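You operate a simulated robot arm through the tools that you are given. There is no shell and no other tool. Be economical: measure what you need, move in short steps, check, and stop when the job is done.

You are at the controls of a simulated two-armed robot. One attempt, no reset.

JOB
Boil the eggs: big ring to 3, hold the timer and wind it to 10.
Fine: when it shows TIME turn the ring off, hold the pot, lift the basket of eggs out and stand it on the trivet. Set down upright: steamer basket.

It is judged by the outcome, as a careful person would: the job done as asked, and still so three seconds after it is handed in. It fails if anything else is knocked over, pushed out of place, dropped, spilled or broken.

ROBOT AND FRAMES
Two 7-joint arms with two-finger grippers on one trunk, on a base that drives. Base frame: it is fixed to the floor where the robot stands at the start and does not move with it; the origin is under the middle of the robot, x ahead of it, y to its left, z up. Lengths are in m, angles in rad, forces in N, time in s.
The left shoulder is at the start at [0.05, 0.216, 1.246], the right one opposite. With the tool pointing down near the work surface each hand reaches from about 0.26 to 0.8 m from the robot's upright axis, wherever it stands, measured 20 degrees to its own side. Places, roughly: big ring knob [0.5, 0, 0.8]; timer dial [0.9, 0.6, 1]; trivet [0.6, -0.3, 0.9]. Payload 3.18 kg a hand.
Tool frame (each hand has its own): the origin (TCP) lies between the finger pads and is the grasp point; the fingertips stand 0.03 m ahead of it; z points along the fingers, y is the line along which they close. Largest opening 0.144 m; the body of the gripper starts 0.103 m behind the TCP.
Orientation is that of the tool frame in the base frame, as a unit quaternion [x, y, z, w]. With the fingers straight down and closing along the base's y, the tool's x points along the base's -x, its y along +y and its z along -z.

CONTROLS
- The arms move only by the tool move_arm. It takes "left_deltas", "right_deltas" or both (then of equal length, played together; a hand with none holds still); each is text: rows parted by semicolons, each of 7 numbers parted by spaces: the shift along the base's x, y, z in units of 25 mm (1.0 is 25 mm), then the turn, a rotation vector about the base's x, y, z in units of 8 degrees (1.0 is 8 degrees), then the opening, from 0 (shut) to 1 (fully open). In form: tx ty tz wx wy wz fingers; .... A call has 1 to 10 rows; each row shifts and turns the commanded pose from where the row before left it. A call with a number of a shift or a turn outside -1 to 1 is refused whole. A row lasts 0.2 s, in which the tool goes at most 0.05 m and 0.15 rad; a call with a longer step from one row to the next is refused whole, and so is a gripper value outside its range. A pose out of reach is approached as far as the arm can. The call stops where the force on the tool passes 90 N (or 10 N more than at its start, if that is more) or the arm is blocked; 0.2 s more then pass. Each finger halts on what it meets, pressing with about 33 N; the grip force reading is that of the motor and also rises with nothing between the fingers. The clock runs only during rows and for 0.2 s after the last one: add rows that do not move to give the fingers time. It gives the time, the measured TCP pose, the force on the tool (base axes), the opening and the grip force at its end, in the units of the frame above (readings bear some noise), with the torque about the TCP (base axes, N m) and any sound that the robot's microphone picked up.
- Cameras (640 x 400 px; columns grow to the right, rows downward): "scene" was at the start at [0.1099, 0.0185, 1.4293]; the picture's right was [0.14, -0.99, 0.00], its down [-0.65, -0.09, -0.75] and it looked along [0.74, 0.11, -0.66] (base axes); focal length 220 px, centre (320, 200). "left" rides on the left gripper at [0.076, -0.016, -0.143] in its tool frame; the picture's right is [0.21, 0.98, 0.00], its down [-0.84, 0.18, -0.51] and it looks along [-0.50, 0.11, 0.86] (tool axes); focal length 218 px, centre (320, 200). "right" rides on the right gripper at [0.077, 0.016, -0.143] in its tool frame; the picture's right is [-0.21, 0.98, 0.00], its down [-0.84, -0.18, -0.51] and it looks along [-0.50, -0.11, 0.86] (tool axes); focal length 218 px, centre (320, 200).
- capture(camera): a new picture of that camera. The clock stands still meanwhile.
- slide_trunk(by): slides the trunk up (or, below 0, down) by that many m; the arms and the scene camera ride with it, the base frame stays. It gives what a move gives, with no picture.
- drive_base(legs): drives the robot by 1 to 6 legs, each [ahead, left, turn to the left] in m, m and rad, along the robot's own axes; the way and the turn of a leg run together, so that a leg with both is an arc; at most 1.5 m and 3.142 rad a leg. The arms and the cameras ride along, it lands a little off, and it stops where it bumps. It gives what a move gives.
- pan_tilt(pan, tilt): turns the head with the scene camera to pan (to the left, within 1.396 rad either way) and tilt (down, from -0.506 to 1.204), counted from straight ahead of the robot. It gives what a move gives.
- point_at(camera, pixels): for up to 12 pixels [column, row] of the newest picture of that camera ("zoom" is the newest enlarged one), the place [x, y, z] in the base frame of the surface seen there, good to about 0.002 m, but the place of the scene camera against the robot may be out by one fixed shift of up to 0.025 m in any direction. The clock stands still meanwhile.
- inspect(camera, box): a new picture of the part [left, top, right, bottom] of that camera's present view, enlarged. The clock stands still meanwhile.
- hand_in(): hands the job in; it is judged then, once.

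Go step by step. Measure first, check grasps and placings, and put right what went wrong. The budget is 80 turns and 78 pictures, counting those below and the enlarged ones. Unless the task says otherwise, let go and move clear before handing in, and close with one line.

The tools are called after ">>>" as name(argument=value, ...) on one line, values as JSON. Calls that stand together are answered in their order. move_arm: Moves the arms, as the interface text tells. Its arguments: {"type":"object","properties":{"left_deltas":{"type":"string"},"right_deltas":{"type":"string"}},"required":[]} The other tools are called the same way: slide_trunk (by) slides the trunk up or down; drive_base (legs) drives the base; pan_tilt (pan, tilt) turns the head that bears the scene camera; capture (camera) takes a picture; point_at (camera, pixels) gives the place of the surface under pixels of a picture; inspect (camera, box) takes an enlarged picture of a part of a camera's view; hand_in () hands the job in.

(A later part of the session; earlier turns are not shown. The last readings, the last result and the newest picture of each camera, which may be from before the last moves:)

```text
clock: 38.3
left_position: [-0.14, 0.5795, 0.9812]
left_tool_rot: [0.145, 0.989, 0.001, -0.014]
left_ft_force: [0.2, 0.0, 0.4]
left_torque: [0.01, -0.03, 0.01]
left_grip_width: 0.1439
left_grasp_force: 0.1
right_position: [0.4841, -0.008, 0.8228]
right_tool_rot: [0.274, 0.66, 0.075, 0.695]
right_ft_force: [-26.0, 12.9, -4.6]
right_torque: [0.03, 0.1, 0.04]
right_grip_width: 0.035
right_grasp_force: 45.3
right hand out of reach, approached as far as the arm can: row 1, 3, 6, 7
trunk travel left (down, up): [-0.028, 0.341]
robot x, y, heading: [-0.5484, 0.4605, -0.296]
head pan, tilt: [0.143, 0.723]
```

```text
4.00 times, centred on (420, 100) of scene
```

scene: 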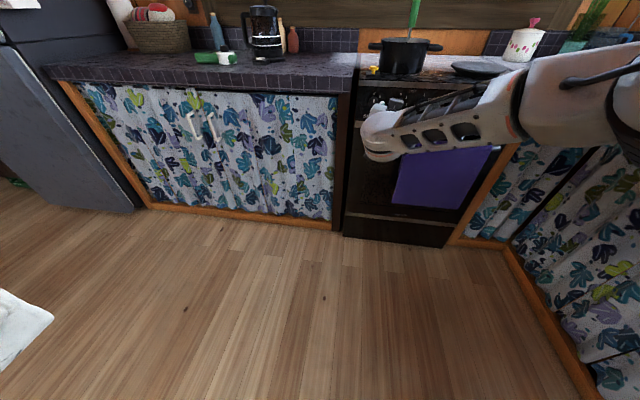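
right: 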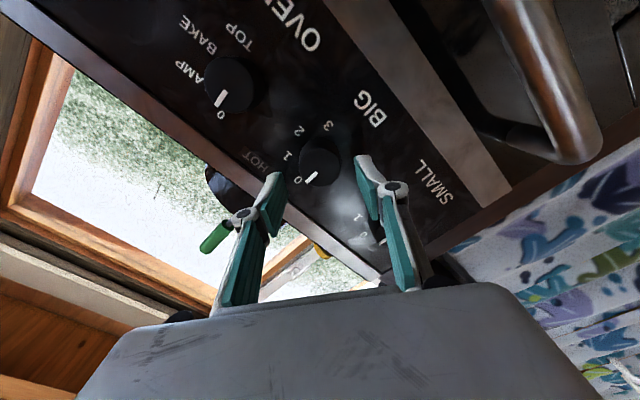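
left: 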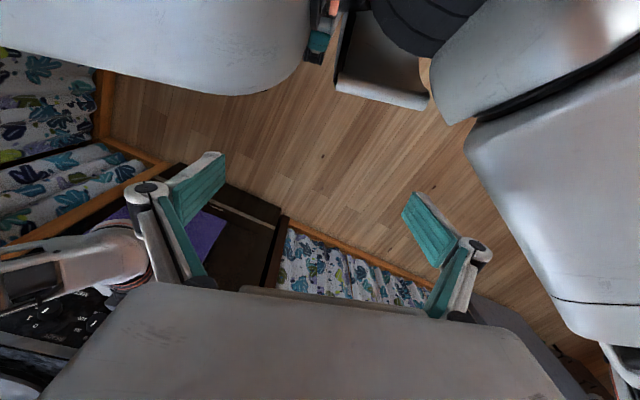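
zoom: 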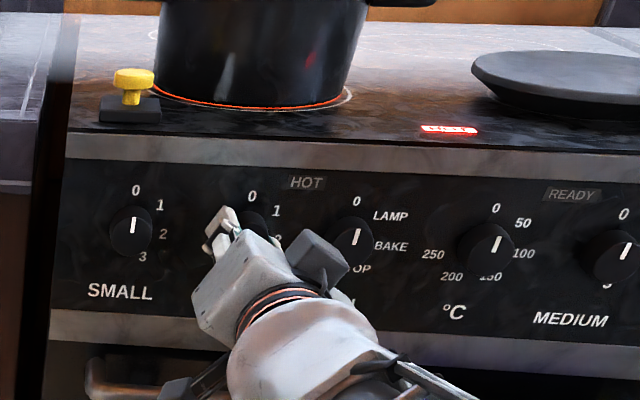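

The ring glows and HOT is lit; "3" is still about 22° ahead of the pointer. I'll turn three more rows, then open and look.

>>> move_arm(right_deltas="0 0 0 0.95 -0.31 0 0;0 0 0 0.95 -0.31 0 0;0 0 0 0.8 -0.26 0 0;0 0 0 0 0 0 0;0 0 0 0 0 0 0.5;0 0 0 0 0 0 0.5")

>>> inspect(camera="right", box=[240, 120, 400, 220])

```text
clock: 39.7
left_position: [-0.1361, 0.5782, 0.9805]
left_tool_rot: [0.146, 0.989, 0.002, -0.015]
left_ft_force: [0.2, 0.3, -0.4]
left_torque: [0.01, -0.01, -0.02]
left_grip_width: 0.1439
left_grasp_force: 0.1
right_position: [0.4852, -0.0115, 0.8225]
right_tool_rot: [0.314, 0.643, 0.114, 0.69]
right_ft_force: [-1.1, -0.5, 0.1]
right_torque: [-0.02, 0.0, -0.02]
right_grip_width: 0.0721
right_grasp_force: 0.0
right hand out of reach, approached as far as the arm can: row 1, 2
trunk travel left (down, up): [-0.028, 0.341]
robot x, y, heading: [-0.5433, 0.463, -0.294]
head pan, tilt: [0.143, 0.723]
```

```text
4.00 times, centred on (320, 170) of right
```

zoom: 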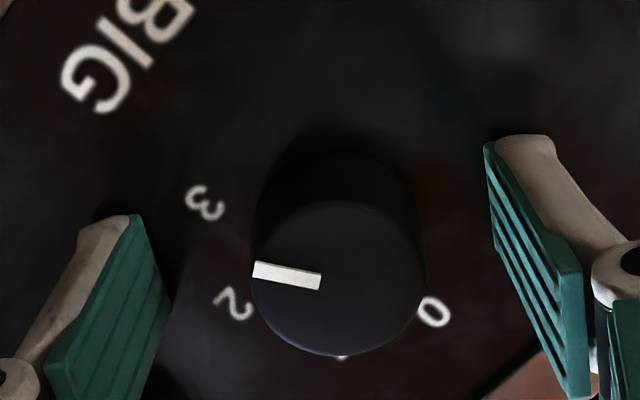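

The pointer now appears aligned with 3 (both around 170° in this view). I'll back away and check from the scene camera.

>>> drive_base(legs=[[-0.12, 0, 0]])

>>> inspect(camera="right", box=[240, 60, 400, 160])

>>> inspect(camera="scene", box=[340, 50, 500, 150])

```text
clock: 40.9
left_position: [-0.2523, 0.6147, 0.9801]
left_tool_rot: [0.144, 0.989, 0.002, -0.015]
left_ft_force: [-0.3, -0.1, 0.1]
left_torque: [0.02, -0.01, 0.05]
left_grip_width: 0.1439
left_grasp_force: 0.1
right_position: [0.371, 0.0273, 0.8209]
right_tool_rot: [0.314, 0.643, 0.115, 0.689]
right_ft_force: [0.7, 0.7, 1.4]
right_torque: [0.02, 0.06, -0.03]
right_grip_width: 0.0722
right_grasp_force: 0.0
trunk travel left (down, up): [-0.028, 0.341]
robot x, y, heading: [-0.6606, 0.4941, -0.293]
head pan, tilt: [0.143, 0.723]
```

```text
4.00 times, centred on (320, 110) of right
```

zoom: 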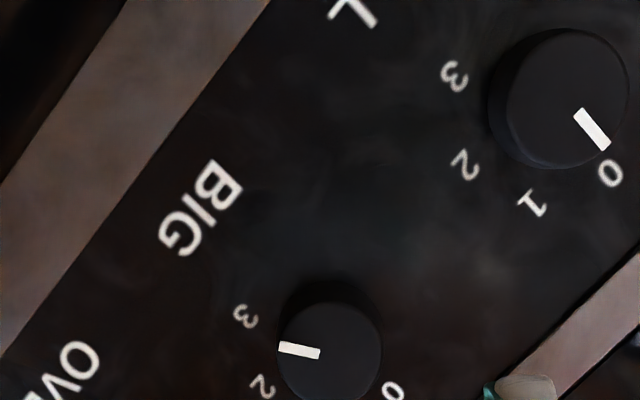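

```text
4.00 times, centred on (420, 100) of scene
```

zoom: 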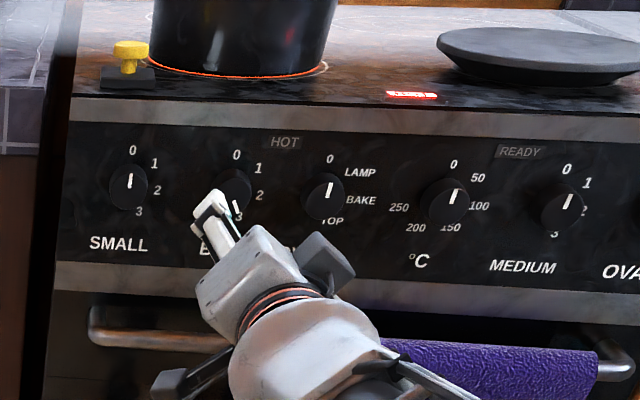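

The pointer stands on 3 and the ring glows. Next is the timer: I'll raise the trunk and fold the right hand back to pointing down.

>>> slide_trunk(by=0.297)

>>> move_arm(right_deltas="-0.95 0.29 0.3 0 0.93 0.29 0.5;-0.95 0.29 0.3 0 0.93 0.29 0.5;-0.95 0.29 0.3 0 0.93 0.29 0.5;-0.95 0.29 0.3 0 0.93 0.29 0.5;-0.95 0.29 0.3 0 0.93 0.29 0.5;-0.95 0.29 0.3 0 0.93 0.29 0.5;-0.95 0.29 0.3 0 0.93 0.29 0.5;-0.95 0.29 0 0 0.93 0.29 0.5;-0.95 0.29 0 0 0.93 0.29 0.5;-0.95 0.29 0 0 0.93 0.29 0.5")

>>> move_arm(right_deltas="-0.95 0 0 0 0.93 0.29 0.5;-0.95 0 0 0 0.93 0.29 0.5;-0.95 0 0 0 0 0 0.5;-0.95 0 0 0 0 0 0.5;-0.95 0 0 0 0 0 0.5;0 0 0 0 0 0 0.5")

```text
clock: 43.9
left_position: [-0.2517, 0.6146, 1.278]
left_tool_rot: [0.145, 0.989, 0.001, -0.015]
left_ft_force: [0.5, 0.5, -0.9]
left_torque: [0.03, 0.0, -0.01]
left_grip_width: 0.1441
left_grasp_force: 0.0
right_position: [0.0566, 0.1215, 1.8185]
right_tool_rot: [0.173, 0.359, 0.149, 0.905]
right_ft_force: [0.6, 0.4, 0.1]
right_torque: [0.01, -0.02, 0.03]
right_grip_width: 0.0719
right_grasp_force: 0.0
trunk travel left (down, up): [-0.325, 0.044]
robot x, y, heading: [-0.6613, 0.4958, -0.291]
head pan, tilt: [0.143, 0.723]
```

```text
clock: 44.6
left_position: [-0.2496, 0.6123, 1.2784]
left_tool_rot: [0.145, 0.989, 0.001, -0.016]
left_ft_force: [0.3, -0.3, 0.3]
left_torque: [-0.02, 0.06, 0.0]
left_grip_width: 0.1439
left_grasp_force: 0.0
right_position: [0.117, 0.0708, 1.7208]
right_tool_rot: [0.195, 0.491, 0.067, 0.847]
right_ft_force: [0.0, -0.1, -0.1]
right_torque: [-0.01, -0.03, -0.02]
right_grip_width: 0.0719
right_grasp_force: 0.0
right hand out of reach, approached as far as the arm can: row 1, 2, 3
trunk travel left (down, up): [-0.325, 0.044]
robot x, y, heading: [-0.6577, 0.4958, -0.294]
head pan, tilt: [0.143, 0.723]
stopped in row 3 (right hand): the arm was blocked; the commanded pose is now the measured one
```

```text
clock: 46.0
left_position: [-0.2507, 0.6139, 1.2777]
left_tool_rot: [0.145, 0.989, 0.002, -0.015]
left_ft_force: [0.8, 0.9, 0.8]
left_torque: [0.02, 0.04, -0.01]
left_grip_width: 0.1441
left_grasp_force: 0.0
right_position: [0.0233, 0.0686, 1.7349]
right_tool_rot: [0.193, 0.579, 0.071, 0.789]
right_ft_force: [0.2, 0.4, 0.2]
right_torque: [-0.06, -0.04, 0.01]
right_grip_width: 0.0721
right_grasp_force: 0.0
right hand out of reach, approached as far as the arm can: row 1, 2, 3, 4
trunk travel left (down, up): [-0.325, 0.044]
robot x, y, heading: [-0.6589, 0.4945, -0.29]
head pan, tilt: [0.143, 0.723]
```

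The right arm swung up to z=1.73 as it unfolded, but it touched nothing. I'll bring it down to a normal tool-down pose while turning.

>>> move_arm(right_deltas="-0.38 0.25 -1 0.056 0.94 0.124 0.5;-0.38 0.25 -1 0.056 0.94 0.124 0.5;-0.38 0.25 -1 0.056 0.94 0.124 0.5;-0.38 0.25 -1 0.056 0.94 0.124 0.5;-0.38 0.25 -1 0.056 0.94 0.124 0.5;-0.38 0.25 -1 0.056 0.94 0.124 0.5;-0.38 0.25 -1 0.056 0.94 0.124 0.5;-0.38 0.25 -1 0.056 0.94 0.124 0.5;-0.38 0.25 -1 0.056 0.94 0.124 0.5;-0.38 0.25 -1 0.056 0.94 0.124 0.5")

```text
clock: 48.2
left_position: [-0.2519, 0.6128, 1.2785]
left_tool_rot: [0.144, 0.989, 0.001, -0.015]
left_ft_force: [0.5, -0.4, -0.1]
left_torque: [0.01, 0.05, -0.01]
left_grip_width: 0.144
left_grasp_force: 0.1
right_position: [-0.0596, 0.1222, 1.5267]
right_tool_rot: [0.185, 0.914, 0.033, 0.36]
right_ft_force: [-0.3, -0.5, 0.2]
right_torque: [0.03, 0.03, 0.01]
right_grip_width: 0.072
right_grasp_force: 0.0
right hand out of reach, approached as far as the arm can: row 9, 10
trunk travel left (down, up): [-0.325, 0.044]
robot x, y, heading: [-0.6607, 0.4951, -0.29]
head pan, tilt: [0.143, 0.723]
```

The hand is coming down well. I'll continue to tool-down at z≈1.28.

>>> move_arm(right_deltas="-0.2 0.1 -1 0.05 0.88 0.11 0.5;-0.2 0.1 -1 0.05 0.88 0.11 0.5;-0.2 0.1 -1 0.05 0.88 0.11 0.5;-0.2 0.1 -1 0.05 0.88 0.11 0.5;-0.2 0.1 -1 0.05 0.88 0.11 0.5;-0.2 0.1 -1 0.05 0.88 0.11 0.5;-0.2 0.1 -1 0 0 0 0.5;-0.2 0.1 -1 0 0 0 0.5;-0.2 0 -1 0 0 0 0.5;0 0 0 0 0 0 0.5")

>>> pan_tilt(pan=0.2, tilt=0.6)

>>> capture(camera="scene")

```text
clock: 50.4
left_position: [-0.2517, 0.6138, 1.2792]
left_tool_rot: [0.144, 0.989, 0.001, -0.015]
left_ft_force: [0.2, 0.9, 0.3]
left_torque: [-0.01, 0.02, 0.01]
left_grip_width: 0.144
left_grasp_force: 0.0
right_position: [-0.0947, 0.1213, 1.4497]
right_tool_rot: [0.174, 0.919, 0.018, 0.354]
right_ft_force: [-0.9, -0.1, -1.0]
right_torque: [0.0, -0.02, -0.01]
right_grip_width: 0.0723
right_grasp_force: 0.1
right hand out of reach, approached as far as the arm can: row 1, 2, 3, 4, 5, 6
trunk travel left (down, up): [-0.325, 0.044]
robot x, y, heading: [-0.6622, 0.4957, -0.29]
head pan, tilt: [0.143, 0.723]
```

```text
clock: 51.0
left_position: [-0.2521, 0.6137, 1.2767]
left_tool_rot: [0.145, 0.989, 0.001, -0.015]
left_ft_force: [-0.1, 0.0, -0.9]
left_torque: [-0.01, 0.0, 0.0]
left_grip_width: 0.1438
left_grasp_force: 0.0
right_position: [-0.0953, 0.1207, 1.451]
right_tool_rot: [0.175, 0.918, 0.017, 0.355]
right_ft_force: [0.5, -0.3, -0.2]
right_torque: [-0.02, 0.0, -0.02]
right_grip_width: 0.0718
right_grasp_force: 0.1
trunk travel left (down, up): [-0.325, 0.044]
robot x, y, heading: [-0.6606, 0.4943, -0.29]
head pan, tilt: [0.201, 0.6]
```

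```text
42 pictures are left
```

scene: 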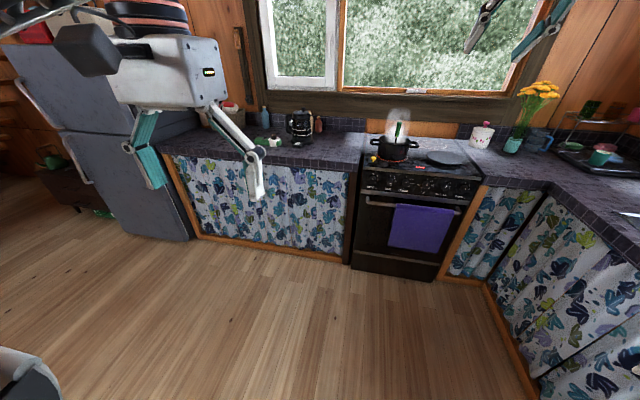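

The pot is steaming. The right hand is still tilted 40° and high; I'll continue lowering it to where tool-down is reachable.

>>> move_arm(right_deltas="0 0 -1 0 0 0 0.5;0 0 -1 0 0 0 0.5;0 0 -1 0 0 0 0.5;0 0 -1 0 0 0 0.5;0 0 -1 0 0 0 0.5;0 0 -1 0 0 0 0.5;0 0 0 0 0 0 0.5")

```text
clock: 52.6
left_position: [-0.253, 0.6133, 1.2783]
left_tool_rot: [0.144, 0.989, 0.001, -0.014]
left_ft_force: [-0.2, -0.3, -0.4]
left_torque: [-0.02, -0.01, 0.01]
left_grip_width: 0.1441
left_grasp_force: 0.0
right_position: [-0.0955, 0.1214, 1.2998]
right_tool_rot: [0.174, 0.919, 0.018, 0.354]
right_ft_force: [-0.2, -0.2, 0.4]
right_torque: [0.01, 0.0, -0.03]
right_grip_width: 0.0716
right_grasp_force: 0.0
trunk travel left (down, up): [-0.325, 0.044]
robot x, y, heading: [-0.6596, 0.4961, -0.293]
head pan, tilt: [0.201, 0.6]
```

It follows now. I'll finish the turn to straight down.

>>> move_arm(right_deltas="0 0 -0.5 0.05 0.88 0.11 0.5;0 0 -0.5 0.05 0.88 0.11 0.5;0 0 -0.5 0.05 0.88 0.11 0.5;0 0 0 0.05 0.88 0.11 0.5;0 0 0 0.05 0.88 0.11 0.5;0 0 0 0.05 0.88 0.11 0.5;0 0 0 0 0 0 0.5")

```text
clock: 54.2
left_position: [-0.2526, 0.6116, 1.2797]
left_tool_rot: [0.146, 0.989, 0.001, -0.014]
left_ft_force: [0.2, -0.3, 0.5]
left_torque: [0.02, -0.02, -0.03]
left_grip_width: 0.1443
left_grasp_force: 0.0
right_position: [-0.1198, 0.1326, 1.2456]
right_tool_rot: [0.144, 0.988, -0.007, 0.056]
right_ft_force: [0.0, -0.8, -0.1]
right_torque: [0.02, 0.02, -0.01]
right_grip_width: 0.0721
right_grasp_force: 0.0
right hand out of reach, approached as far as the arm can: row 5, 6
trunk travel left (down, up): [-0.325, 0.044]
robot x, y, heading: [-0.6595, 0.4954, -0.289]
head pan, tilt: [0.201, 0.6]
```

The right hand is straight down. I'll measure the kettle, counter front and timer before driving up.

>>> inspect(camera="scene", box=[220, 80, 380, 180])

>>> point_at(camera="scene", pixels=[[299, 112], [299, 140], [287, 150], [300, 155], [300, 180], [278, 149]])

```text
4.00 times, centred on (300, 130) of scene
```

zoom: 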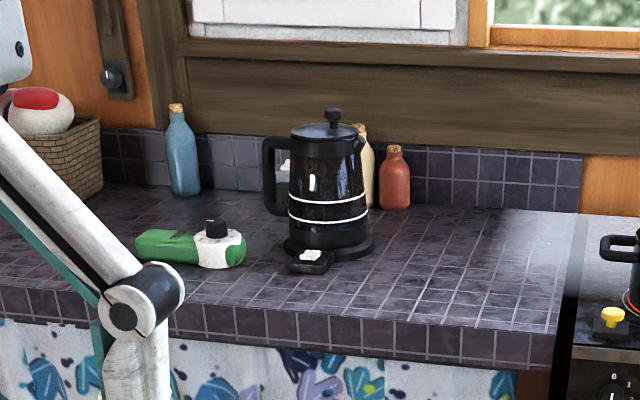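

```text
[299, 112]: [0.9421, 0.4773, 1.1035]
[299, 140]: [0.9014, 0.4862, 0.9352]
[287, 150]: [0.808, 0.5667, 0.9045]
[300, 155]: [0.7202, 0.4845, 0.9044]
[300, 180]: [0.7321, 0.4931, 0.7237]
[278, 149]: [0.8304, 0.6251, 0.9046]
```

The kettle top is about 1.15, below the hands. I'll drive up in front of the timer.

>>> drive_base(legs=[[0, 0.598, 0], [0.8, 0, -0.015]])

>>> pan_tilt(pan=0.0, tilt=0.75)

>>> capture(camera="scene")

>>> capture(camera="left")

```text
clock: 63.8
left_position: [0.69, 0.9472, 1.2781]
left_tool_rot: [0.147, 0.989, 0.001, -0.014]
left_ft_force: [-0.2, 0.5, -0.6]
left_torque: [0.02, 0.02, 0.0]
left_grip_width: 0.144
left_grasp_force: 0.1
right_position: [0.8202, 0.4665, 1.2453]
right_tool_rot: [0.146, 0.988, -0.007, 0.057]
right_ft_force: [0.2, 0.2, -0.5]
right_torque: [0.01, 0.03, -0.05]
right_grip_width: 0.0721
right_grasp_force: 0.0
trunk travel left (down, up): [-0.325, 0.044]
robot x, y, heading: [0.2847, 0.8358, -0.299]
head pan, tilt: [0.201, 0.6]
```

```text
clock: 64.6
left_position: [0.689, 0.9482, 1.2778]
left_tool_rot: [0.147, 0.989, 0.002, -0.015]
left_ft_force: [-0.7, 0.0, -0.2]
left_torque: [0.05, 0.04, -0.04]
left_grip_width: 0.1438
left_grasp_force: 0.0
right_position: [0.8201, 0.4664, 1.246]
right_tool_rot: [0.146, 0.988, -0.007, 0.057]
right_ft_force: [-1.3, -0.3, 0.1]
right_torque: [-0.04, -0.02, -0.01]
right_grip_width: 0.072
right_grasp_force: 0.0
trunk travel left (down, up): [-0.325, 0.044]
robot x, y, heading: [0.2854, 0.8316, -0.303]
head pan, tilt: [0.0, 0.75]
```

```text
40 pictures are left
```

scene: 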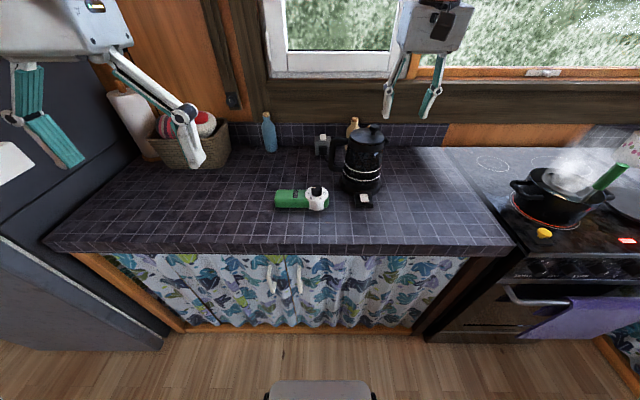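

```text
39 pictures are left
```

left: 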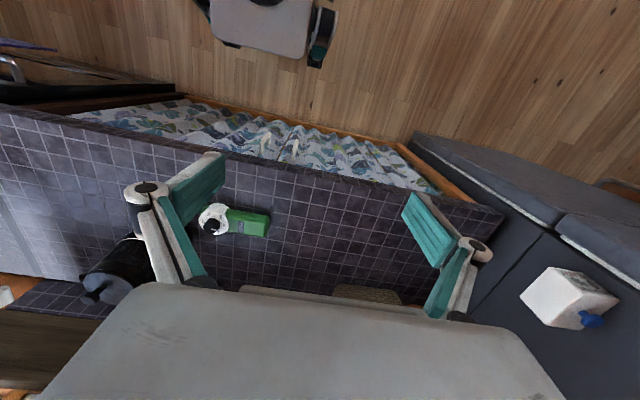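

The left camera shows the timer: dial at (212,222), body to (265,223). I'll enlarge and measure it.

>>> inspect(camera="left", box=[180, 195, 276, 255])

>>> inspect(camera="scene", box=[260, 165, 356, 225])

>>> point_at(camera="left", pixels=[[210, 226], [213, 215], [224, 222], [268, 215], [268, 231], [231, 212], [231, 232], [250, 222], [255, 245], [206, 223]])

```text
6.67 times, centred on (228, 225) of left
```

zoom: 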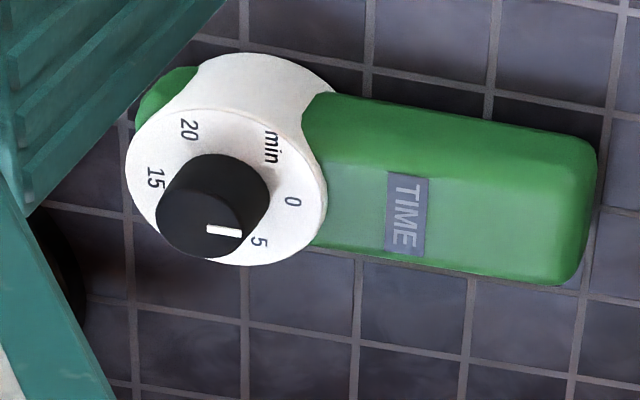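

```text
6.67 times, centred on (308, 195) of scene
```

zoom: 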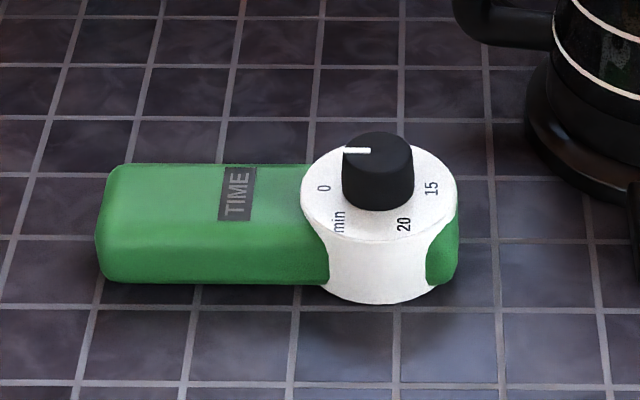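

```text
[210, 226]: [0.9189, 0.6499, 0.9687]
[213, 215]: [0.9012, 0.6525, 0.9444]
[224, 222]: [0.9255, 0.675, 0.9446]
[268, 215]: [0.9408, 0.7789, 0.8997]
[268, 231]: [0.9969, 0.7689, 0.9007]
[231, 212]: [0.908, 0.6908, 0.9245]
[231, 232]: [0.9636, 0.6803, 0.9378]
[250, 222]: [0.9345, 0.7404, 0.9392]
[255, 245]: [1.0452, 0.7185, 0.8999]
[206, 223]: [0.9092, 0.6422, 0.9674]
```

The dial pointer is at 0; 5, 10, 15 go clockwise seen from above, with 10 about 105° round. I'll take a few more points on body and knob, using the left camera.

>>> point_at(camera="left", pixels=[[262, 226], [241, 227], [246, 219], [246, 233], [259, 219], [258, 235], [203, 229], [216, 229], [208, 232], [209.5, 227], [213, 222], [262, 230]])

```text
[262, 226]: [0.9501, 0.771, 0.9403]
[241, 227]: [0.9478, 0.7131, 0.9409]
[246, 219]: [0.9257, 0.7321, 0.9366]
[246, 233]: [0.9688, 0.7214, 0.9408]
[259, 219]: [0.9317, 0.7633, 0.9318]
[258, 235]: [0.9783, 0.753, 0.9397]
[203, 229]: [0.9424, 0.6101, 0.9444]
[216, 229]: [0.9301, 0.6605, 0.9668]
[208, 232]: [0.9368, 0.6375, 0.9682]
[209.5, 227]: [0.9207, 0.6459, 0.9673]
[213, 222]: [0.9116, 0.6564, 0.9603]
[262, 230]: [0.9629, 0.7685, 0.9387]
```

Dial centre is about [0.923,0.648], top z=0.968, and the body axis runs along the robot's left. I'll bring the left hand over the body with a -80° yaw and the right hand over the dial with a +75° yaw, both still high.

>>> move_arm(left_deltas="0.97 -0.69 -0.5 0 0 -1 0.7;0.97 -0.69 -0.5 0 0 -1 0.7;0.97 -0.69 -0.5 0 0 -1 0.7;0.97 -0.69 -0.5 0 0 -1 0.7;0.97 -0.69 -0.5 0 0 -1 0.7;0.97 -0.69 -0.5 0 0 -1 0.7;0.97 -0.69 -0.5 0 0 -1 0.7;0.97 -0.69 -0.5 0 0 -1 0.7;0.97 -0.69 -0.5 0 0 -1 0.7;0.97 -0.69 -0.5 0 0 -1 0.7", right_deltas="0.41 0.73 0 0.022 0.079 0.94 0.4;0.41 0.73 0 0.022 0.079 0.94 0.4;0.41 0.73 0 0.022 0.079 0.94 0.4;0.41 0.73 0 0.022 0.079 0.94 0.4;0.41 0.73 0 0.022 0.079 0.94 0.4;0.41 0.73 0 0.022 0.079 0.94 0.4;0.41 0.73 0 0.022 0.079 0.94 0.4;0.41 0.73 0 0.022 0.079 0.94 0.4;0.41 0.73 0 0.022 0.079 0.94 0.4;0.41 0.73 0 0.022 0.079 0.94 0.4")

```text
clock: 66.8
left_position: [0.7425, 0.9094, 1.25]
left_tool_rot: [0.302, 0.953, 0.005, -0.013]
left_ft_force: [-0.1, 1.0, -0.2]
left_torque: [0.04, -0.01, -0.02]
left_grip_width: 0.1009
left_grasp_force: 0.2
left hand out of reach, approached as far as the arm can: row 3, 4, 5, 6, 7, 8, 9, 10
right_position: [0.8193, 0.4659, 1.2471]
right_tool_rot: [0.147, 0.988, -0.006, 0.057]
right_ft_force: [0.0, 0.3, 0.5]
right_torque: [-0.04, -0.02, 0.0]
right_grip_width: 0.0577
right_grasp_force: 0.0
right hand out of reach, approached as far as the arm can: row 1, 2, 3, 4, 5, 6, 7, 8, 9, 10
trunk travel left (down, up): [-0.325, 0.044]
robot x, y, heading: [0.2822, 0.8324, -0.298]
head pan, tilt: [0.0, 0.75]
```

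Both arms hit limits at this height. I'll lower both hands about 12 cm, straight down, and see what they do.

>>> move_arm(left_deltas="0 0 -1 0 0 0 0.7;0 0 -1 0 0 0 0.7;0 0 -1 0 0 0 0.7;0 0 -1 0 0 0 0.7;0 0 0 0 0 0 0.7", right_deltas="0 0 -1 0 0 0 0.4;0 0 -1 0 0 0 0.4;0 0 -1 0 0 0 0.4;0 0 -1 0 0 0 0.4;0 0 0 0 0 0 0.4")

```text
clock: 68.0
left_position: [0.7413, 0.9108, 1.1518]
left_tool_rot: [0.302, 0.953, 0.006, -0.013]
left_ft_force: [0.2, 0.4, 0.3]
left_torque: [-0.01, -0.01, 0.01]
left_grip_width: 0.1006
left_grasp_force: 0.1
right_position: [0.8183, 0.4673, 1.1441]
right_tool_rot: [0.147, 0.988, -0.007, 0.057]
right_ft_force: [-0.4, 0.4, 0.1]
right_torque: [0.01, -0.05, -0.01]
right_grip_width: 0.0574
right_grasp_force: 0.0
trunk travel left (down, up): [-0.325, 0.044]
robot x, y, heading: [0.283, 0.8365, -0.298]
head pan, tilt: [0.0, 0.75]
```

Commands follow again at this height. I'll repeat the approach.

>>> move_arm(left_deltas="0.86 -0.61 0 0 0 -0.9 0.7;0.86 -0.61 0 0 0 -0.9 0.7;0.86 -0.61 0 0 0 -0.9 0.7;0.86 -0.61 0 0 0 -0.9 0.7;0.86 -0.61 0 0 0 -0.9 0.7;0.86 -0.61 0 0 0 -0.9 0.7;0.86 -0.61 0 0 0 -0.9 0.7;0.86 -0.61 0 0 0 -0.9 0.7;0.86 -0.61 0 0 0 -0.9 0.7;0.86 -0.61 0 0 0 -0.9 0.7", right_deltas="0.42 0.72 0 0.022 0.079 0.94 0.4;0.42 0.72 0 0.022 0.079 0.94 0.4;0.42 0.72 0 0.022 0.079 0.94 0.4;0.42 0.72 0 0.022 0.079 0.94 0.4;0.42 0.72 0 0.022 0.079 0.94 0.4;0.42 0.72 0 0.022 0.079 0.94 0.4;0.42 0.72 0 0.022 0.079 0.94 0.4;0.42 0.72 0 0.022 0.079 0.94 0.4;0.42 0.72 0 0.022 0.079 0.94 0.4;0.42 0.72 0 0.022 0.079 0.94 0.4")

>>> capture(camera="scene")

```text
clock: 70.2
left_position: [0.7645, 0.8949, 1.1516]
left_tool_rot: [0.362, 0.932, 0.007, -0.013]
left_ft_force: [0.4, 1.0, -0.1]
left_torque: [0.01, 0.02, -0.02]
left_grip_width: 0.1007
left_grasp_force: 0.2
left hand out of reach, approached as far as the arm can: row 2, 3, 4, 5, 6, 7, 8, 9, 10
right_position: [0.8356, 0.4943, 1.1457]
right_tool_rot: [0.05, 0.998, -0.001, 0.05]
right_ft_force: [-0.1, 0.2, -0.3]
right_torque: [-0.01, -0.02, -0.01]
right_grip_width: 0.0574
right_grasp_force: 0.1
right hand out of reach, approached as far as the arm can: row 2, 3, 4, 5, 6, 7, 8, 9, 10
trunk travel left (down, up): [-0.325, 0.044]
robot x, y, heading: [0.2771, 0.8343, -0.3]
head pan, tilt: [0.0, 0.75]
```

```text
36 pictures are left
```

scene: 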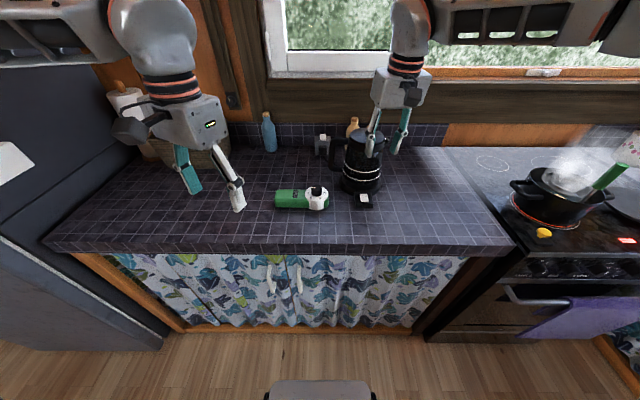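

The reach limit at this height is too short. I'll pull the right hand back from the kettle, then shift the base ahead 8 cm and left 7 cm.

>>> move_arm(right_deltas="-0.8 0.6 0 0 0.06 0.5 0.4;-0.8 0.6 0 0 0.06 0.5 0.4;-0.8 0.6 0 0 0.06 0.5 0.4;-0.8 0.6 0 0 0.06 0.5 0.4;-0.8 0.6 0 0 0.06 0.5 0.4;-0.8 0.6 0 0 0.06 0.5 0.4;-0.8 0.6 0 0 0 0.5 0.4;-0.3 0.6 0 0 0 0.5 0.4", left_deltas="-0.5 0 0 0 0 -0.5 0.7;-0.5 0 0 0 0 -0.5 0.7;-0.5 0 0 0 0 -0.5 0.7;-0.5 0 0 0 0 -0.5 0.7;0 0 0 0 0 -0.5 0.7;0 0 0 0 0 -0.5 0.7;0 0 0 0 0 -0.5 0.7;0 0 0 0 0 -0.5 0.7")

>>> drive_base(legs=[[0.08, 0.07, 0]])

```text
clock: 72.0
left_position: [0.7517, 0.8943, 1.1507]
left_tool_rot: [0.393, 0.919, 0.008, -0.014]
left_ft_force: [0.0, -0.2, 0.5]
left_torque: [0.05, 0.05, 0.03]
left_grip_width: 0.1009
left_grasp_force: 0.1
left hand out of reach, approached as far as the arm can: row 2, 3, 4, 5, 6, 7, 8
right_position: [0.7559, 0.544, 1.1376]
right_tool_rot: [-0.061, 0.998, -0.008, 0.023]
right_ft_force: [0.6, -0.3, 0.4]
right_torque: [0.07, 0.02, -0.01]
right_grip_width: 0.0577
right_grasp_force: 0.0
right hand out of reach, approached as far as the arm can: row 2, 3, 5, 6, 7, 8
trunk travel left (down, up): [-0.325, 0.044]
robot x, y, heading: [0.2816, 0.837, -0.296]
head pan, tilt: [0.0, 0.75]
```

```text
clock: 73.2
left_position: [0.8477, 0.9373, 1.1497]
left_tool_rot: [0.394, 0.919, 0.007, -0.013]
left_ft_force: [-0.8, 0.4, 0.1]
left_torque: [-0.02, 0.0, 0.02]
left_grip_width: 0.101
left_grasp_force: 0.1
right_position: [0.8527, 0.587, 1.1375]
right_tool_rot: [-0.059, 0.998, -0.009, 0.023]
right_ft_force: [0.3, 0.0, -0.5]
right_torque: [-0.01, 0.05, 0.02]
right_grip_width: 0.0578
right_grasp_force: 0.0
trunk travel left (down, up): [-0.325, 0.044]
robot x, y, heading: [0.3771, 0.8749, -0.296]
head pan, tilt: [0.0, 0.75]
```

Rotations appear limited at this height. I'll lower both to about z=1.05 and try the yaw again.

>>> move_arm(left_deltas="0 0 -1 0 0 0 0.7;0 0 -1 0 0 0 0.7;0 0 -1 0 0 0 0.7;0 0 -1 0 0 0 0.7;0 0 0 0 0 -0.5 0.7;0 0 0 0 0 -0.5 0.7;0 0 0 0 0 -0.5 0.7;0 0 0 0 0 -0.5 0.7;0 0 0 0 0 -0.5 0.7", right_deltas="0 0 -1 0 0 0 0.4;0 0 -1 0 0 0 0.4;0 0 -1 0 0 0 0.4;0 0 -0.6 0 0 0 0.4;0 0 0 0 0 0.5 0.4;0 0 0 0 0 0.5 0.4;0 0 0 0 0 0.5 0.4;0 0 0 0 0 0.5 0.4;0 0 0 0 0 0.5 0.4")

```text
clock: 75.2
left_position: [0.8458, 0.9364, 1.0506]
left_tool_rot: [0.484, 0.875, 0.009, -0.009]
left_ft_force: [-0.7, -0.3, 0.8]
left_torque: [0.01, -0.01, 0.0]
left_grip_width: 0.1008
left_grasp_force: 0.0
left hand out of reach, approached as far as the arm can: row 8, 9
right_position: [0.8527, 0.5865, 1.0478]
right_tool_rot: [-0.129, 0.991, -0.007, 0.024]
right_ft_force: [-0.3, 0.2, 0.2]
right_torque: [0.01, -0.02, 0.0]
right_grip_width: 0.0576
right_grasp_force: 0.1
right hand out of reach, approached as far as the arm can: row 7, 8, 9
trunk travel left (down, up): [-0.325, 0.044]
robot x, y, heading: [0.3724, 0.8778, -0.304]
head pan, tilt: [0.0, 0.75]
```

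Lower height allows more yaw. I'll move the left hand across over the timer body while continuing the yaw.

>>> move_arm(left_deltas="0.55 -0.89 -0.2 0 0 -0.3 0.7;0.55 -0.89 -0.2 0 0 -0.3 0.7;0.55 -0.89 -0.2 0 0 -0.5 0.7;0.55 -0.89 -0.2 0 0 -0.5 0.7;0.55 -0.89 -0.2 0 0 -0.5 0.7;0.55 -0.89 -0.2 0 0 -0.5 0.7;0.55 -0.89 0 0 0 -0.5 0.7;0.55 -0.89 0 0 0 -0.5 0.7;0 0 0 0 0 -0.8 0.7;0 0 0 0 0 -0.8 0.7")

```text
clock: 77.5
left_position: [0.8511, 0.9309, 1.0483]
left_tool_rot: [0.487, 0.873, 0.01, -0.004]
left_ft_force: [0.7, 0.6, 0.0]
left_torque: [-0.02, 0.02, -0.04]
left_grip_width: 0.1008
left_grasp_force: 0.1
left hand out of reach, approached as far as the arm can: row 1, 2, 3, 4, 5, 6, 7, 8, 9, 10
right_position: [0.8524, 0.5875, 1.0465]
right_tool_rot: [-0.129, 0.991, -0.007, 0.024]
right_ft_force: [0.4, -0.3, 0.7]
right_torque: [-0.01, 0.01, 0.0]
right_grip_width: 0.0576
right_grasp_force: 0.2
trunk travel left (down, up): [-0.325, 0.044]
robot x, y, heading: [0.3782, 0.8748, -0.298]
head pan, tilt: [0.0, 0.75]
```

The yaw limit blocked the shift as well. I'll move over the body while turning the yaw the other way, to learn the free range.

>>> move_arm(left_deltas="0.55 -0.89 0 0 0 0.9 0.7;0.55 -0.89 0 0 0 0.9 0.7;0.55 -0.89 0 0 0 0.9 0.7;0.55 -0.89 0 0 0 0.9 0.7;0.55 -0.89 0 0 0 0.9 0.7;0.55 -0.89 0 0 0 0.9 0.7;0.4 -0.89 0 0 0 0.9 0.7;0 0 0 0 0 0.9 0.7;0 0 0 0 0 0.9 0.7;0 0 0 0 0 0.9 0.7")

```text
clock: 79.7
left_position: [0.9432, 0.7754, 1.0498]
left_tool_rot: [-0.12, 0.993, 0.005, -0.01]
left_ft_force: [0.8, 0.5, -0.1]
left_torque: [-0.02, -0.02, -0.02]
left_grip_width: 0.1009
left_grasp_force: 0.0
right_position: [0.8525, 0.5875, 1.0477]
right_tool_rot: [-0.131, 0.991, -0.007, 0.024]
right_ft_force: [0.5, -0.4, -0.6]
right_torque: [0.01, 0.0, -0.02]
right_grip_width: 0.0575
right_grasp_force: 0.1
trunk travel left (down, up): [-0.325, 0.044]
robot x, y, heading: [0.377, 0.8765, -0.299]
head pan, tilt: [0.0, 0.75]
```

Positive yaw is free on the left. I'll use it (+90°) and lean the left hand 30° so its camera stays clear of the right hand.

>>> move_arm(left_deltas="0 0 0.2 0 0 0.92 0.7;0 0 0.2 0 0 0.92 0.7;0 0 0 0 0 0.92 0.7;0 0 0 0 0 0.92 0.7;0 0 0 0 0 0.92 0.7;0 0 0 0 0 0.92 0.7;0 0 0 0 0 0.92 0.7;0 0 0 0 0 0.92 0.7;0 0 0 -0.9 0.28 0 0.7;0 0 0 -0.9 0.28 0 0.7")

>>> move_arm(left_deltas="0 0 0 -0.9 0.28 0 0.7;0 0 0 -0.9 0.28 0 0.7;0 0 0 0 0 0 0.7")

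>>> capture(camera="left")

>>> capture(camera="scene")

```text
clock: 81.8
left_position: [0.9432, 0.776, 1.0599]
left_tool_rot: [-0.586, 0.798, -0.078, -0.118]
left_ft_force: [0.6, 0.5, 0.1]
left_torque: [0.03, 0.0, -0.04]
left_grip_width: 0.1009
left_grasp_force: 0.1
right_position: [0.8531, 0.5872, 1.0461]
right_tool_rot: [-0.13, 0.991, -0.008, 0.024]
right_ft_force: [0.5, 0.4, 0.5]
right_torque: [0.02, 0.02, -0.01]
right_grip_width: 0.0576
right_grasp_force: 0.1
trunk travel left (down, up): [-0.325, 0.044]
robot x, y, heading: [0.3787, 0.8715, -0.302]
head pan, tilt: [0.0, 0.75]
```

```text
clock: 82.7
left_position: [0.942, 0.775, 1.0598]
left_tool_rot: [-0.569, 0.777, -0.154, -0.221]
left_ft_force: [0.9, 0.0, -0.3]
left_torque: [-0.06, 0.02, -0.01]
left_grip_width: 0.1008
left_grasp_force: 0.2
right_position: [0.8529, 0.5866, 1.0473]
right_tool_rot: [-0.129, 0.991, -0.007, 0.024]
right_ft_force: [-0.7, -0.1, -0.1]
right_torque: [0.02, 0.0, -0.01]
right_grip_width: 0.0576
right_grasp_force: 0.1
trunk travel left (down, up): [-0.325, 0.044]
robot x, y, heading: [0.3739, 0.8734, -0.302]
head pan, tilt: [0.0, 0.75]
```

```text
35 pictures are left
```

left: 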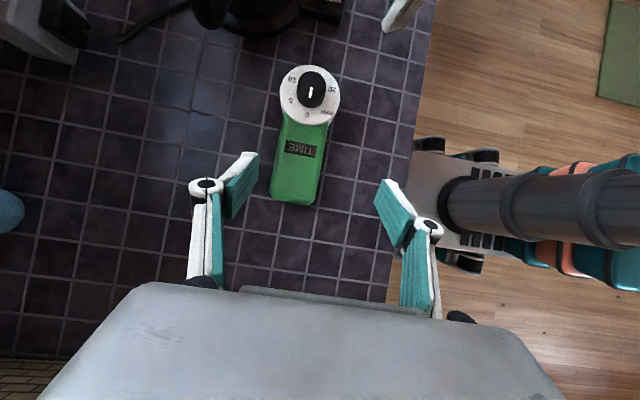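

```text
34 pictures are left
```

scene: 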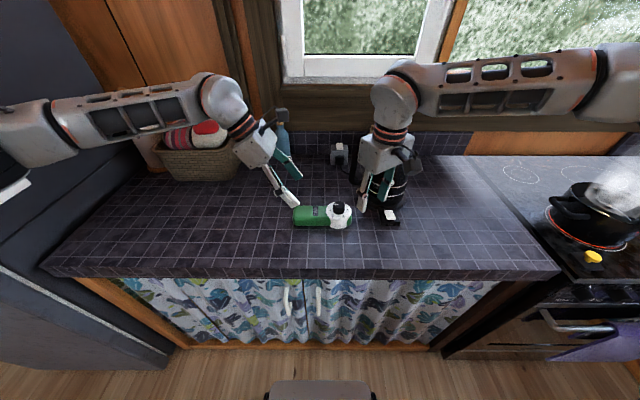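

The left hand works like this. I'll measure the body and the dial from this clear view.

>>> point_at(camera="left", pixels=[[293, 195], [275, 180], [318, 182], [300, 165], [280, 150], [322, 150], [311, 84], [304, 92], [320, 92], [312, 97], [312, 74], [312, 90]])

>>> inspect(camera="left", box=[262, 55, 358, 115])

```text
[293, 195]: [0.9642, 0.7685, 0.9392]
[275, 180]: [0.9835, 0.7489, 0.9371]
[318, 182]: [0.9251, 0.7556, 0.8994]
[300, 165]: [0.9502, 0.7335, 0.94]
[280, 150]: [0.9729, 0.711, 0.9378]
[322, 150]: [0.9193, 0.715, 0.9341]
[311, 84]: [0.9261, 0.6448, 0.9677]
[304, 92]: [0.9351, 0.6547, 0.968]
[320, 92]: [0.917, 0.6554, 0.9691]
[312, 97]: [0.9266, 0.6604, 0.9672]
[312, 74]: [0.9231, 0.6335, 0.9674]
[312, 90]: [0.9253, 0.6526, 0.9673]
```

```text
6.67 times, centred on (310, 85) of left
```

zoom: 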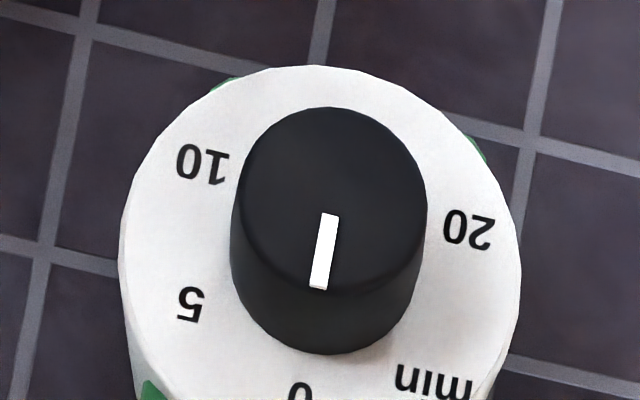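

Dial centre is [0.9255,0.6465], and 10 is about 115–120° clockwise from 0. I'll lower the left hand onto the body and close.

>>> move_arm(left_deltas="0.13 -0.19 -0.94 0 0 0 0.7;0.13 -0.19 -0.94 0 0 0 0.7;0.13 -0.19 -0.94 0 0 0 0.7;0.13 -0.19 -0.94 0 0 0 0.7;0.13 -0.19 -0.94 0 0 0 0.7;0 0 0 0 0 0 0.7;0 0 0 0 0 0 0;0 0 0 0 0 0 0;0 0 0 0 0 0 0")

>>> capture(camera="left")

```text
clock: 84.7
left_position: [0.9614, 0.7498, 0.942]
left_tool_rot: [-0.569, 0.777, -0.155, -0.22]
left_ft_force: [-0.5, 0.7, -0.1]
left_torque: [-0.1, -0.08, -0.05]
left_grip_width: 0.0614
left_grasp_force: 33.0
right_position: [0.8528, 0.5872, 1.0474]
right_tool_rot: [-0.129, 0.991, -0.007, 0.025]
right_ft_force: [0.3, 0.3, -0.6]
right_torque: [-0.01, 0.0, 0.0]
right_grip_width: 0.0576
right_grasp_force: 0.1
trunk travel left (down, up): [-0.325, 0.044]
robot x, y, heading: [0.3772, 0.8748, -0.301]
head pan, tilt: [0.0, 0.75]
```

```text
32 pictures are left
```

left: 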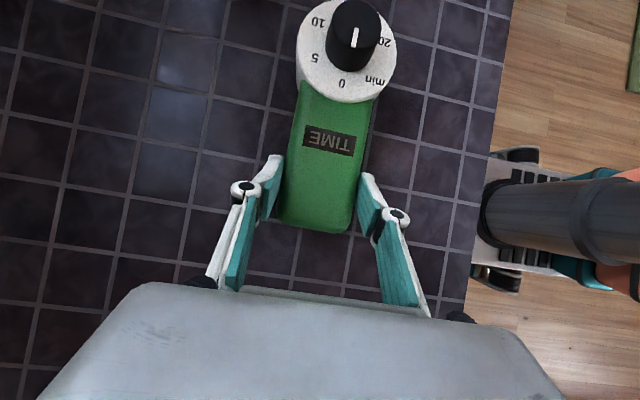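

The left hand holds the body (width 0.061, 33 N). I'll re-measure the dial.

>>> point_at(camera="left", pixels=[[355, 12], [340, 26], [369, 26], [355, 40], [355, 26], [330, 70], [375, 75]])

```text
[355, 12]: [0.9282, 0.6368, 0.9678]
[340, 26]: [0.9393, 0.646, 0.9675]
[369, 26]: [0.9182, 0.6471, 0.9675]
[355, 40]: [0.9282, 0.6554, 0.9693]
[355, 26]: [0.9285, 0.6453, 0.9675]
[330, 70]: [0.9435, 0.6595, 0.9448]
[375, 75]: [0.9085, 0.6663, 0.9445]
```

Dial centre is [0.928,0.6455]. I'll move the right hand above it, then check alignment.

>>> move_arm(right_deltas="0.6 0.47 0 0 0 0 0.4;0.6 0.47 0 0 0 0 0.4;0.6 0.47 0 0 0 0 0.4;0.6 0.47 0 0 0 0 0.4;0.6 0.47 0 0 0 0 0.4;0 0 0 0 0 0 0.4")

>>> capture(camera="right")

```text
clock: 86.0
left_position: [0.9616, 0.7504, 0.9432]
left_tool_rot: [-0.568, 0.778, -0.154, -0.221]
left_ft_force: [0.1, -0.2, 1.4]
left_torque: [-0.25, 0.02, 0.02]
left_grip_width: 0.0612
left_grasp_force: 33.1
right_position: [0.8964, 0.6239, 1.0447]
right_tool_rot: [-0.126, 0.992, -0.009, 0.028]
right_ft_force: [-0.1, -0.2, 0.1]
right_torque: [0.0, -0.02, 0.01]
right_grip_width: 0.0577
right_grasp_force: 0.1
right hand out of reach, approached as far as the arm can: row 3, 5
trunk travel left (down, up): [-0.325, 0.044]
robot x, y, heading: [0.379, 0.8729, -0.295]
head pan, tilt: [0.0, 0.75]
```

```text
31 pictures are left
```

right: 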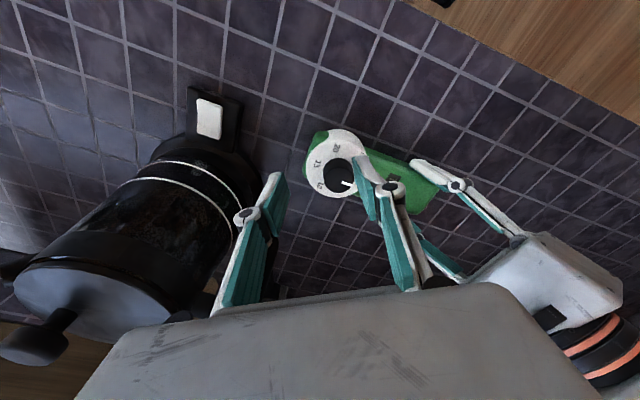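

The right hand needs a little yaw slack to get there. I'll move with an 8°/row clockwise yaw and lower to just above the knob.

>>> move_arm(right_deltas="0.42 0.29 -0.2 0 0.1 -0.7 0.4;0.42 0.29 -0.2 0 0.1 -0.7 0.4;0.42 0.29 -0.2 0 0.1 0 0.4;0 0 -0.4 0 0 0 0.4;0 0 0 0 0 0 0.4")

>>> capture(camera="right")

```text
clock: 87.2
left_position: [0.9615, 0.7509, 0.9427]
left_tool_rot: [-0.568, 0.778, -0.154, -0.221]
left_ft_force: [0.8, -1.4, 1.2]
left_torque: [-0.1, -0.06, -0.11]
left_grip_width: 0.0615
left_grasp_force: 32.8
right_position: [0.9273, 0.6449, 1.0225]
right_tool_rot: [-0.032, 0.999, -0.007, 0.002]
right_ft_force: [0.5, -0.2, -0.4]
right_torque: [-0.02, -0.01, -0.02]
right_grip_width: 0.0575
right_grasp_force: 0.1
trunk travel left (down, up): [-0.325, 0.044]
robot x, y, heading: [0.3761, 0.8785, -0.295]
head pan, tilt: [0.0, 0.75]
```

```text
30 pictures are left
```

right: 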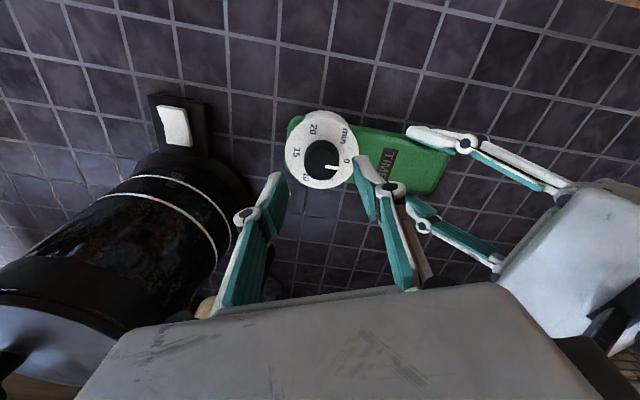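

The right hand is exactly over the dial. I'll lower to z=0.98, close, and turn 56° clockwise.

>>> move_arm(right_deltas="0.02 0.02 -0.85 0 0 0 0.4;0 0 -0.85 0 0 0 0.4;0 0 0 0 0 0 0.4;0 0 0 0 0 0 0;0 0 0 0 0 0 0;0 0 0 0 0 0 0")

>>> capture(camera="left")

```text
clock: 88.7
left_position: [0.9625, 0.7505, 0.9434]
left_tool_rot: [-0.569, 0.777, -0.155, -0.221]
left_ft_force: [-0.6, -3.9, 1.2]
left_torque: [0.14, -0.11, 0.12]
left_grip_width: 0.0612
left_grasp_force: 33.0
right_position: [0.9261, 0.6443, 0.9799]
right_tool_rot: [-0.033, 0.999, -0.006, 0.003]
right_ft_force: [0.7, 4.8, 0.6]
right_torque: [0.2, 0.01, -0.01]
right_grip_width: 0.0342
right_grasp_force: 33.3
trunk travel left (down, up): [-0.325, 0.044]
robot x, y, heading: [0.3765, 0.8764, -0.304]
head pan, tilt: [0.0, 0.75]
```

```text
29 pictures are left
```

left: 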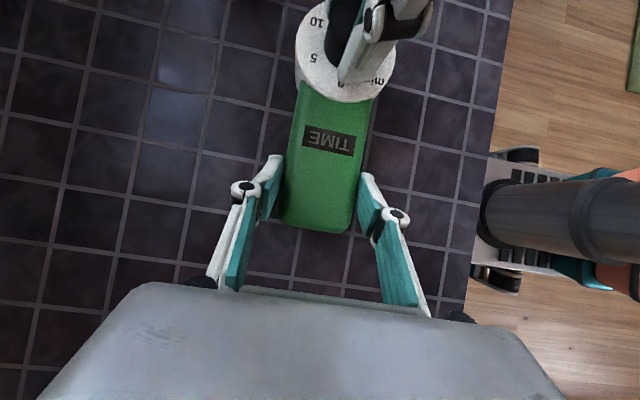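

The dial is gripped at 0.034 m. Now turning 56° clockwise.

>>> move_arm(right_deltas="0 0 0 0 0 -1 0;0 0 0 0 0 -1 0;0 0 0 0 0 -1 0;0 0 0 0 0 -1 0;0 0 0 0 0 -1 0;0 0 0 0 0 -1 0;0 0 0 0 0 -1 0;0 0 0 0 0 0 0")

>>> inspect(camera="right", box=[240, 100, 400, 200])

```text
clock: 90.5
left_position: [0.9616, 0.7507, 0.9428]
left_tool_rot: [-0.569, 0.777, -0.155, -0.22]
left_ft_force: [1.8, -3.9, -0.2]
left_torque: [-0.43, -0.21, 0.16]
left_grip_width: 0.0613
left_grasp_force: 32.8
right_position: [0.9279, 0.6452, 0.9797]
right_tool_rot: [0.442, 0.897, -0.007, 0.0]
right_ft_force: [-2.3, 0.5, 10.1]
right_torque: [-0.03, 0.1, 0.05]
right_grip_width: 0.034
right_grasp_force: 33.6
trunk travel left (down, up): [-0.325, 0.044]
robot x, y, heading: [0.3775, 0.8764, -0.3]
head pan, tilt: [0.0, 0.75]
```

```text
4.00 times, centred on (320, 150) of right
```

zoom: 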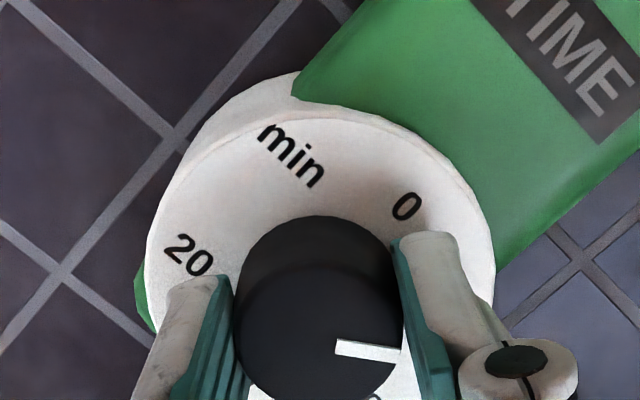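

The dial has turned about 55° and the pointer is close to 5. I'll open, turn the hand back 48°, and grip again.

>>> move_arm(right_deltas="0 0 0 0 0 0 0.42;0 0 0 0 0 1 0.42;0 0 0 0 0 1 0.42;0 0 0 0 0 1 0.42;0 0 0 0 0 1 0.42;0 0 0 0 0 1 0.42;0 0 0 0 0 1 0.42;0 0 0 0 0 0 0;0 0 0 0 0 0 0;0 0 0 0 0 0 0")

>>> move_arm(right_deltas="0 0 0 0 0 -1 0;0 0 0 0 0 -1 0;0 0 0 0 0 -1 0;0 0 0 0 0 -1 0;0 0 0 0 0 -1 0;0 0 0 0 0 -1 0;0 0 0 0 0 -0.5 0;0 0 0 0 0 0 0")

>>> inspect(camera="right", box=[240, 100, 400, 200])

>>> inspect(camera="left", box=[262, 0, 422, 100])

```text
clock: 92.7
left_position: [0.9609, 0.7508, 0.9427]
left_tool_rot: [-0.569, 0.777, -0.155, -0.221]
left_ft_force: [1.1, 0.9, 1.4]
left_torque: [0.02, -0.11, -0.03]
left_grip_width: 0.0615
left_grasp_force: 33.2
right_position: [0.9266, 0.6454, 0.9797]
right_tool_rot: [0.037, 0.999, -0.008, 0.003]
right_ft_force: [-0.1, 0.7, 1.6]
right_torque: [0.03, 0.02, 0.06]
right_grip_width: 0.0339
right_grasp_force: 32.7
trunk travel left (down, up): [-0.325, 0.044]
robot x, y, heading: [0.379, 0.8755, -0.301]
head pan, tilt: [0.0, 0.75]
```

```text
clock: 94.5
left_position: [0.9612, 0.7505, 0.9425]
left_tool_rot: [-0.569, 0.777, -0.155, -0.221]
left_ft_force: [1.1, 3.1, -0.1]
left_torque: [-0.1, -0.49, -0.14]
left_grip_width: 0.0611
left_grasp_force: 32.8
right_position: [0.9264, 0.6453, 0.9796]
right_tool_rot: [0.472, 0.882, -0.009, -0.001]
right_ft_force: [0.9, -6.6, 11.8]
right_torque: [-0.23, -0.05, 0.03]
right_grip_width: 0.0338
right_grasp_force: 32.6
trunk travel left (down, up): [-0.325, 0.044]
robot x, y, heading: [0.3793, 0.8781, -0.301]
head pan, tilt: [0.0, 0.75]
```

```text
4.00 times, centred on (320, 150) of right
```

zoom: 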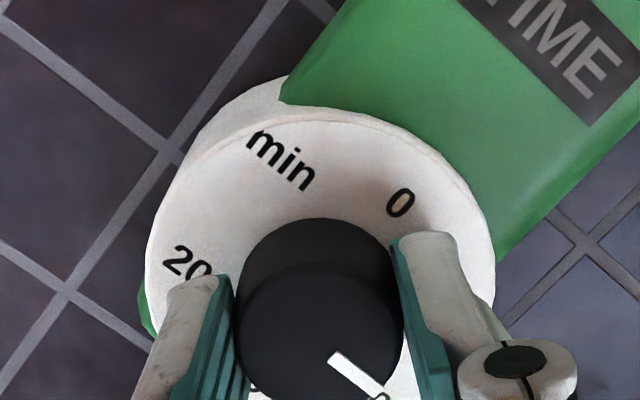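

```text
4.00 times, centred on (342, 50) of left
```

zoom: 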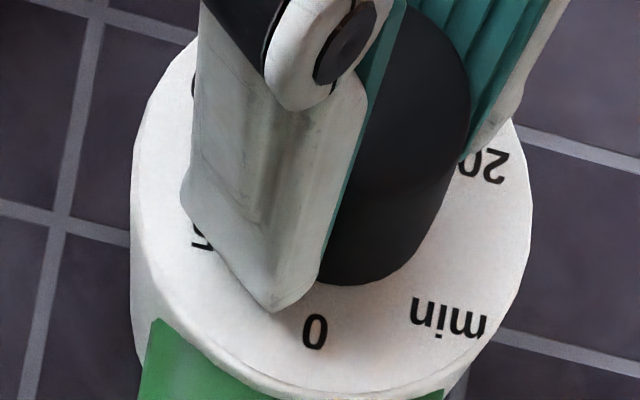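

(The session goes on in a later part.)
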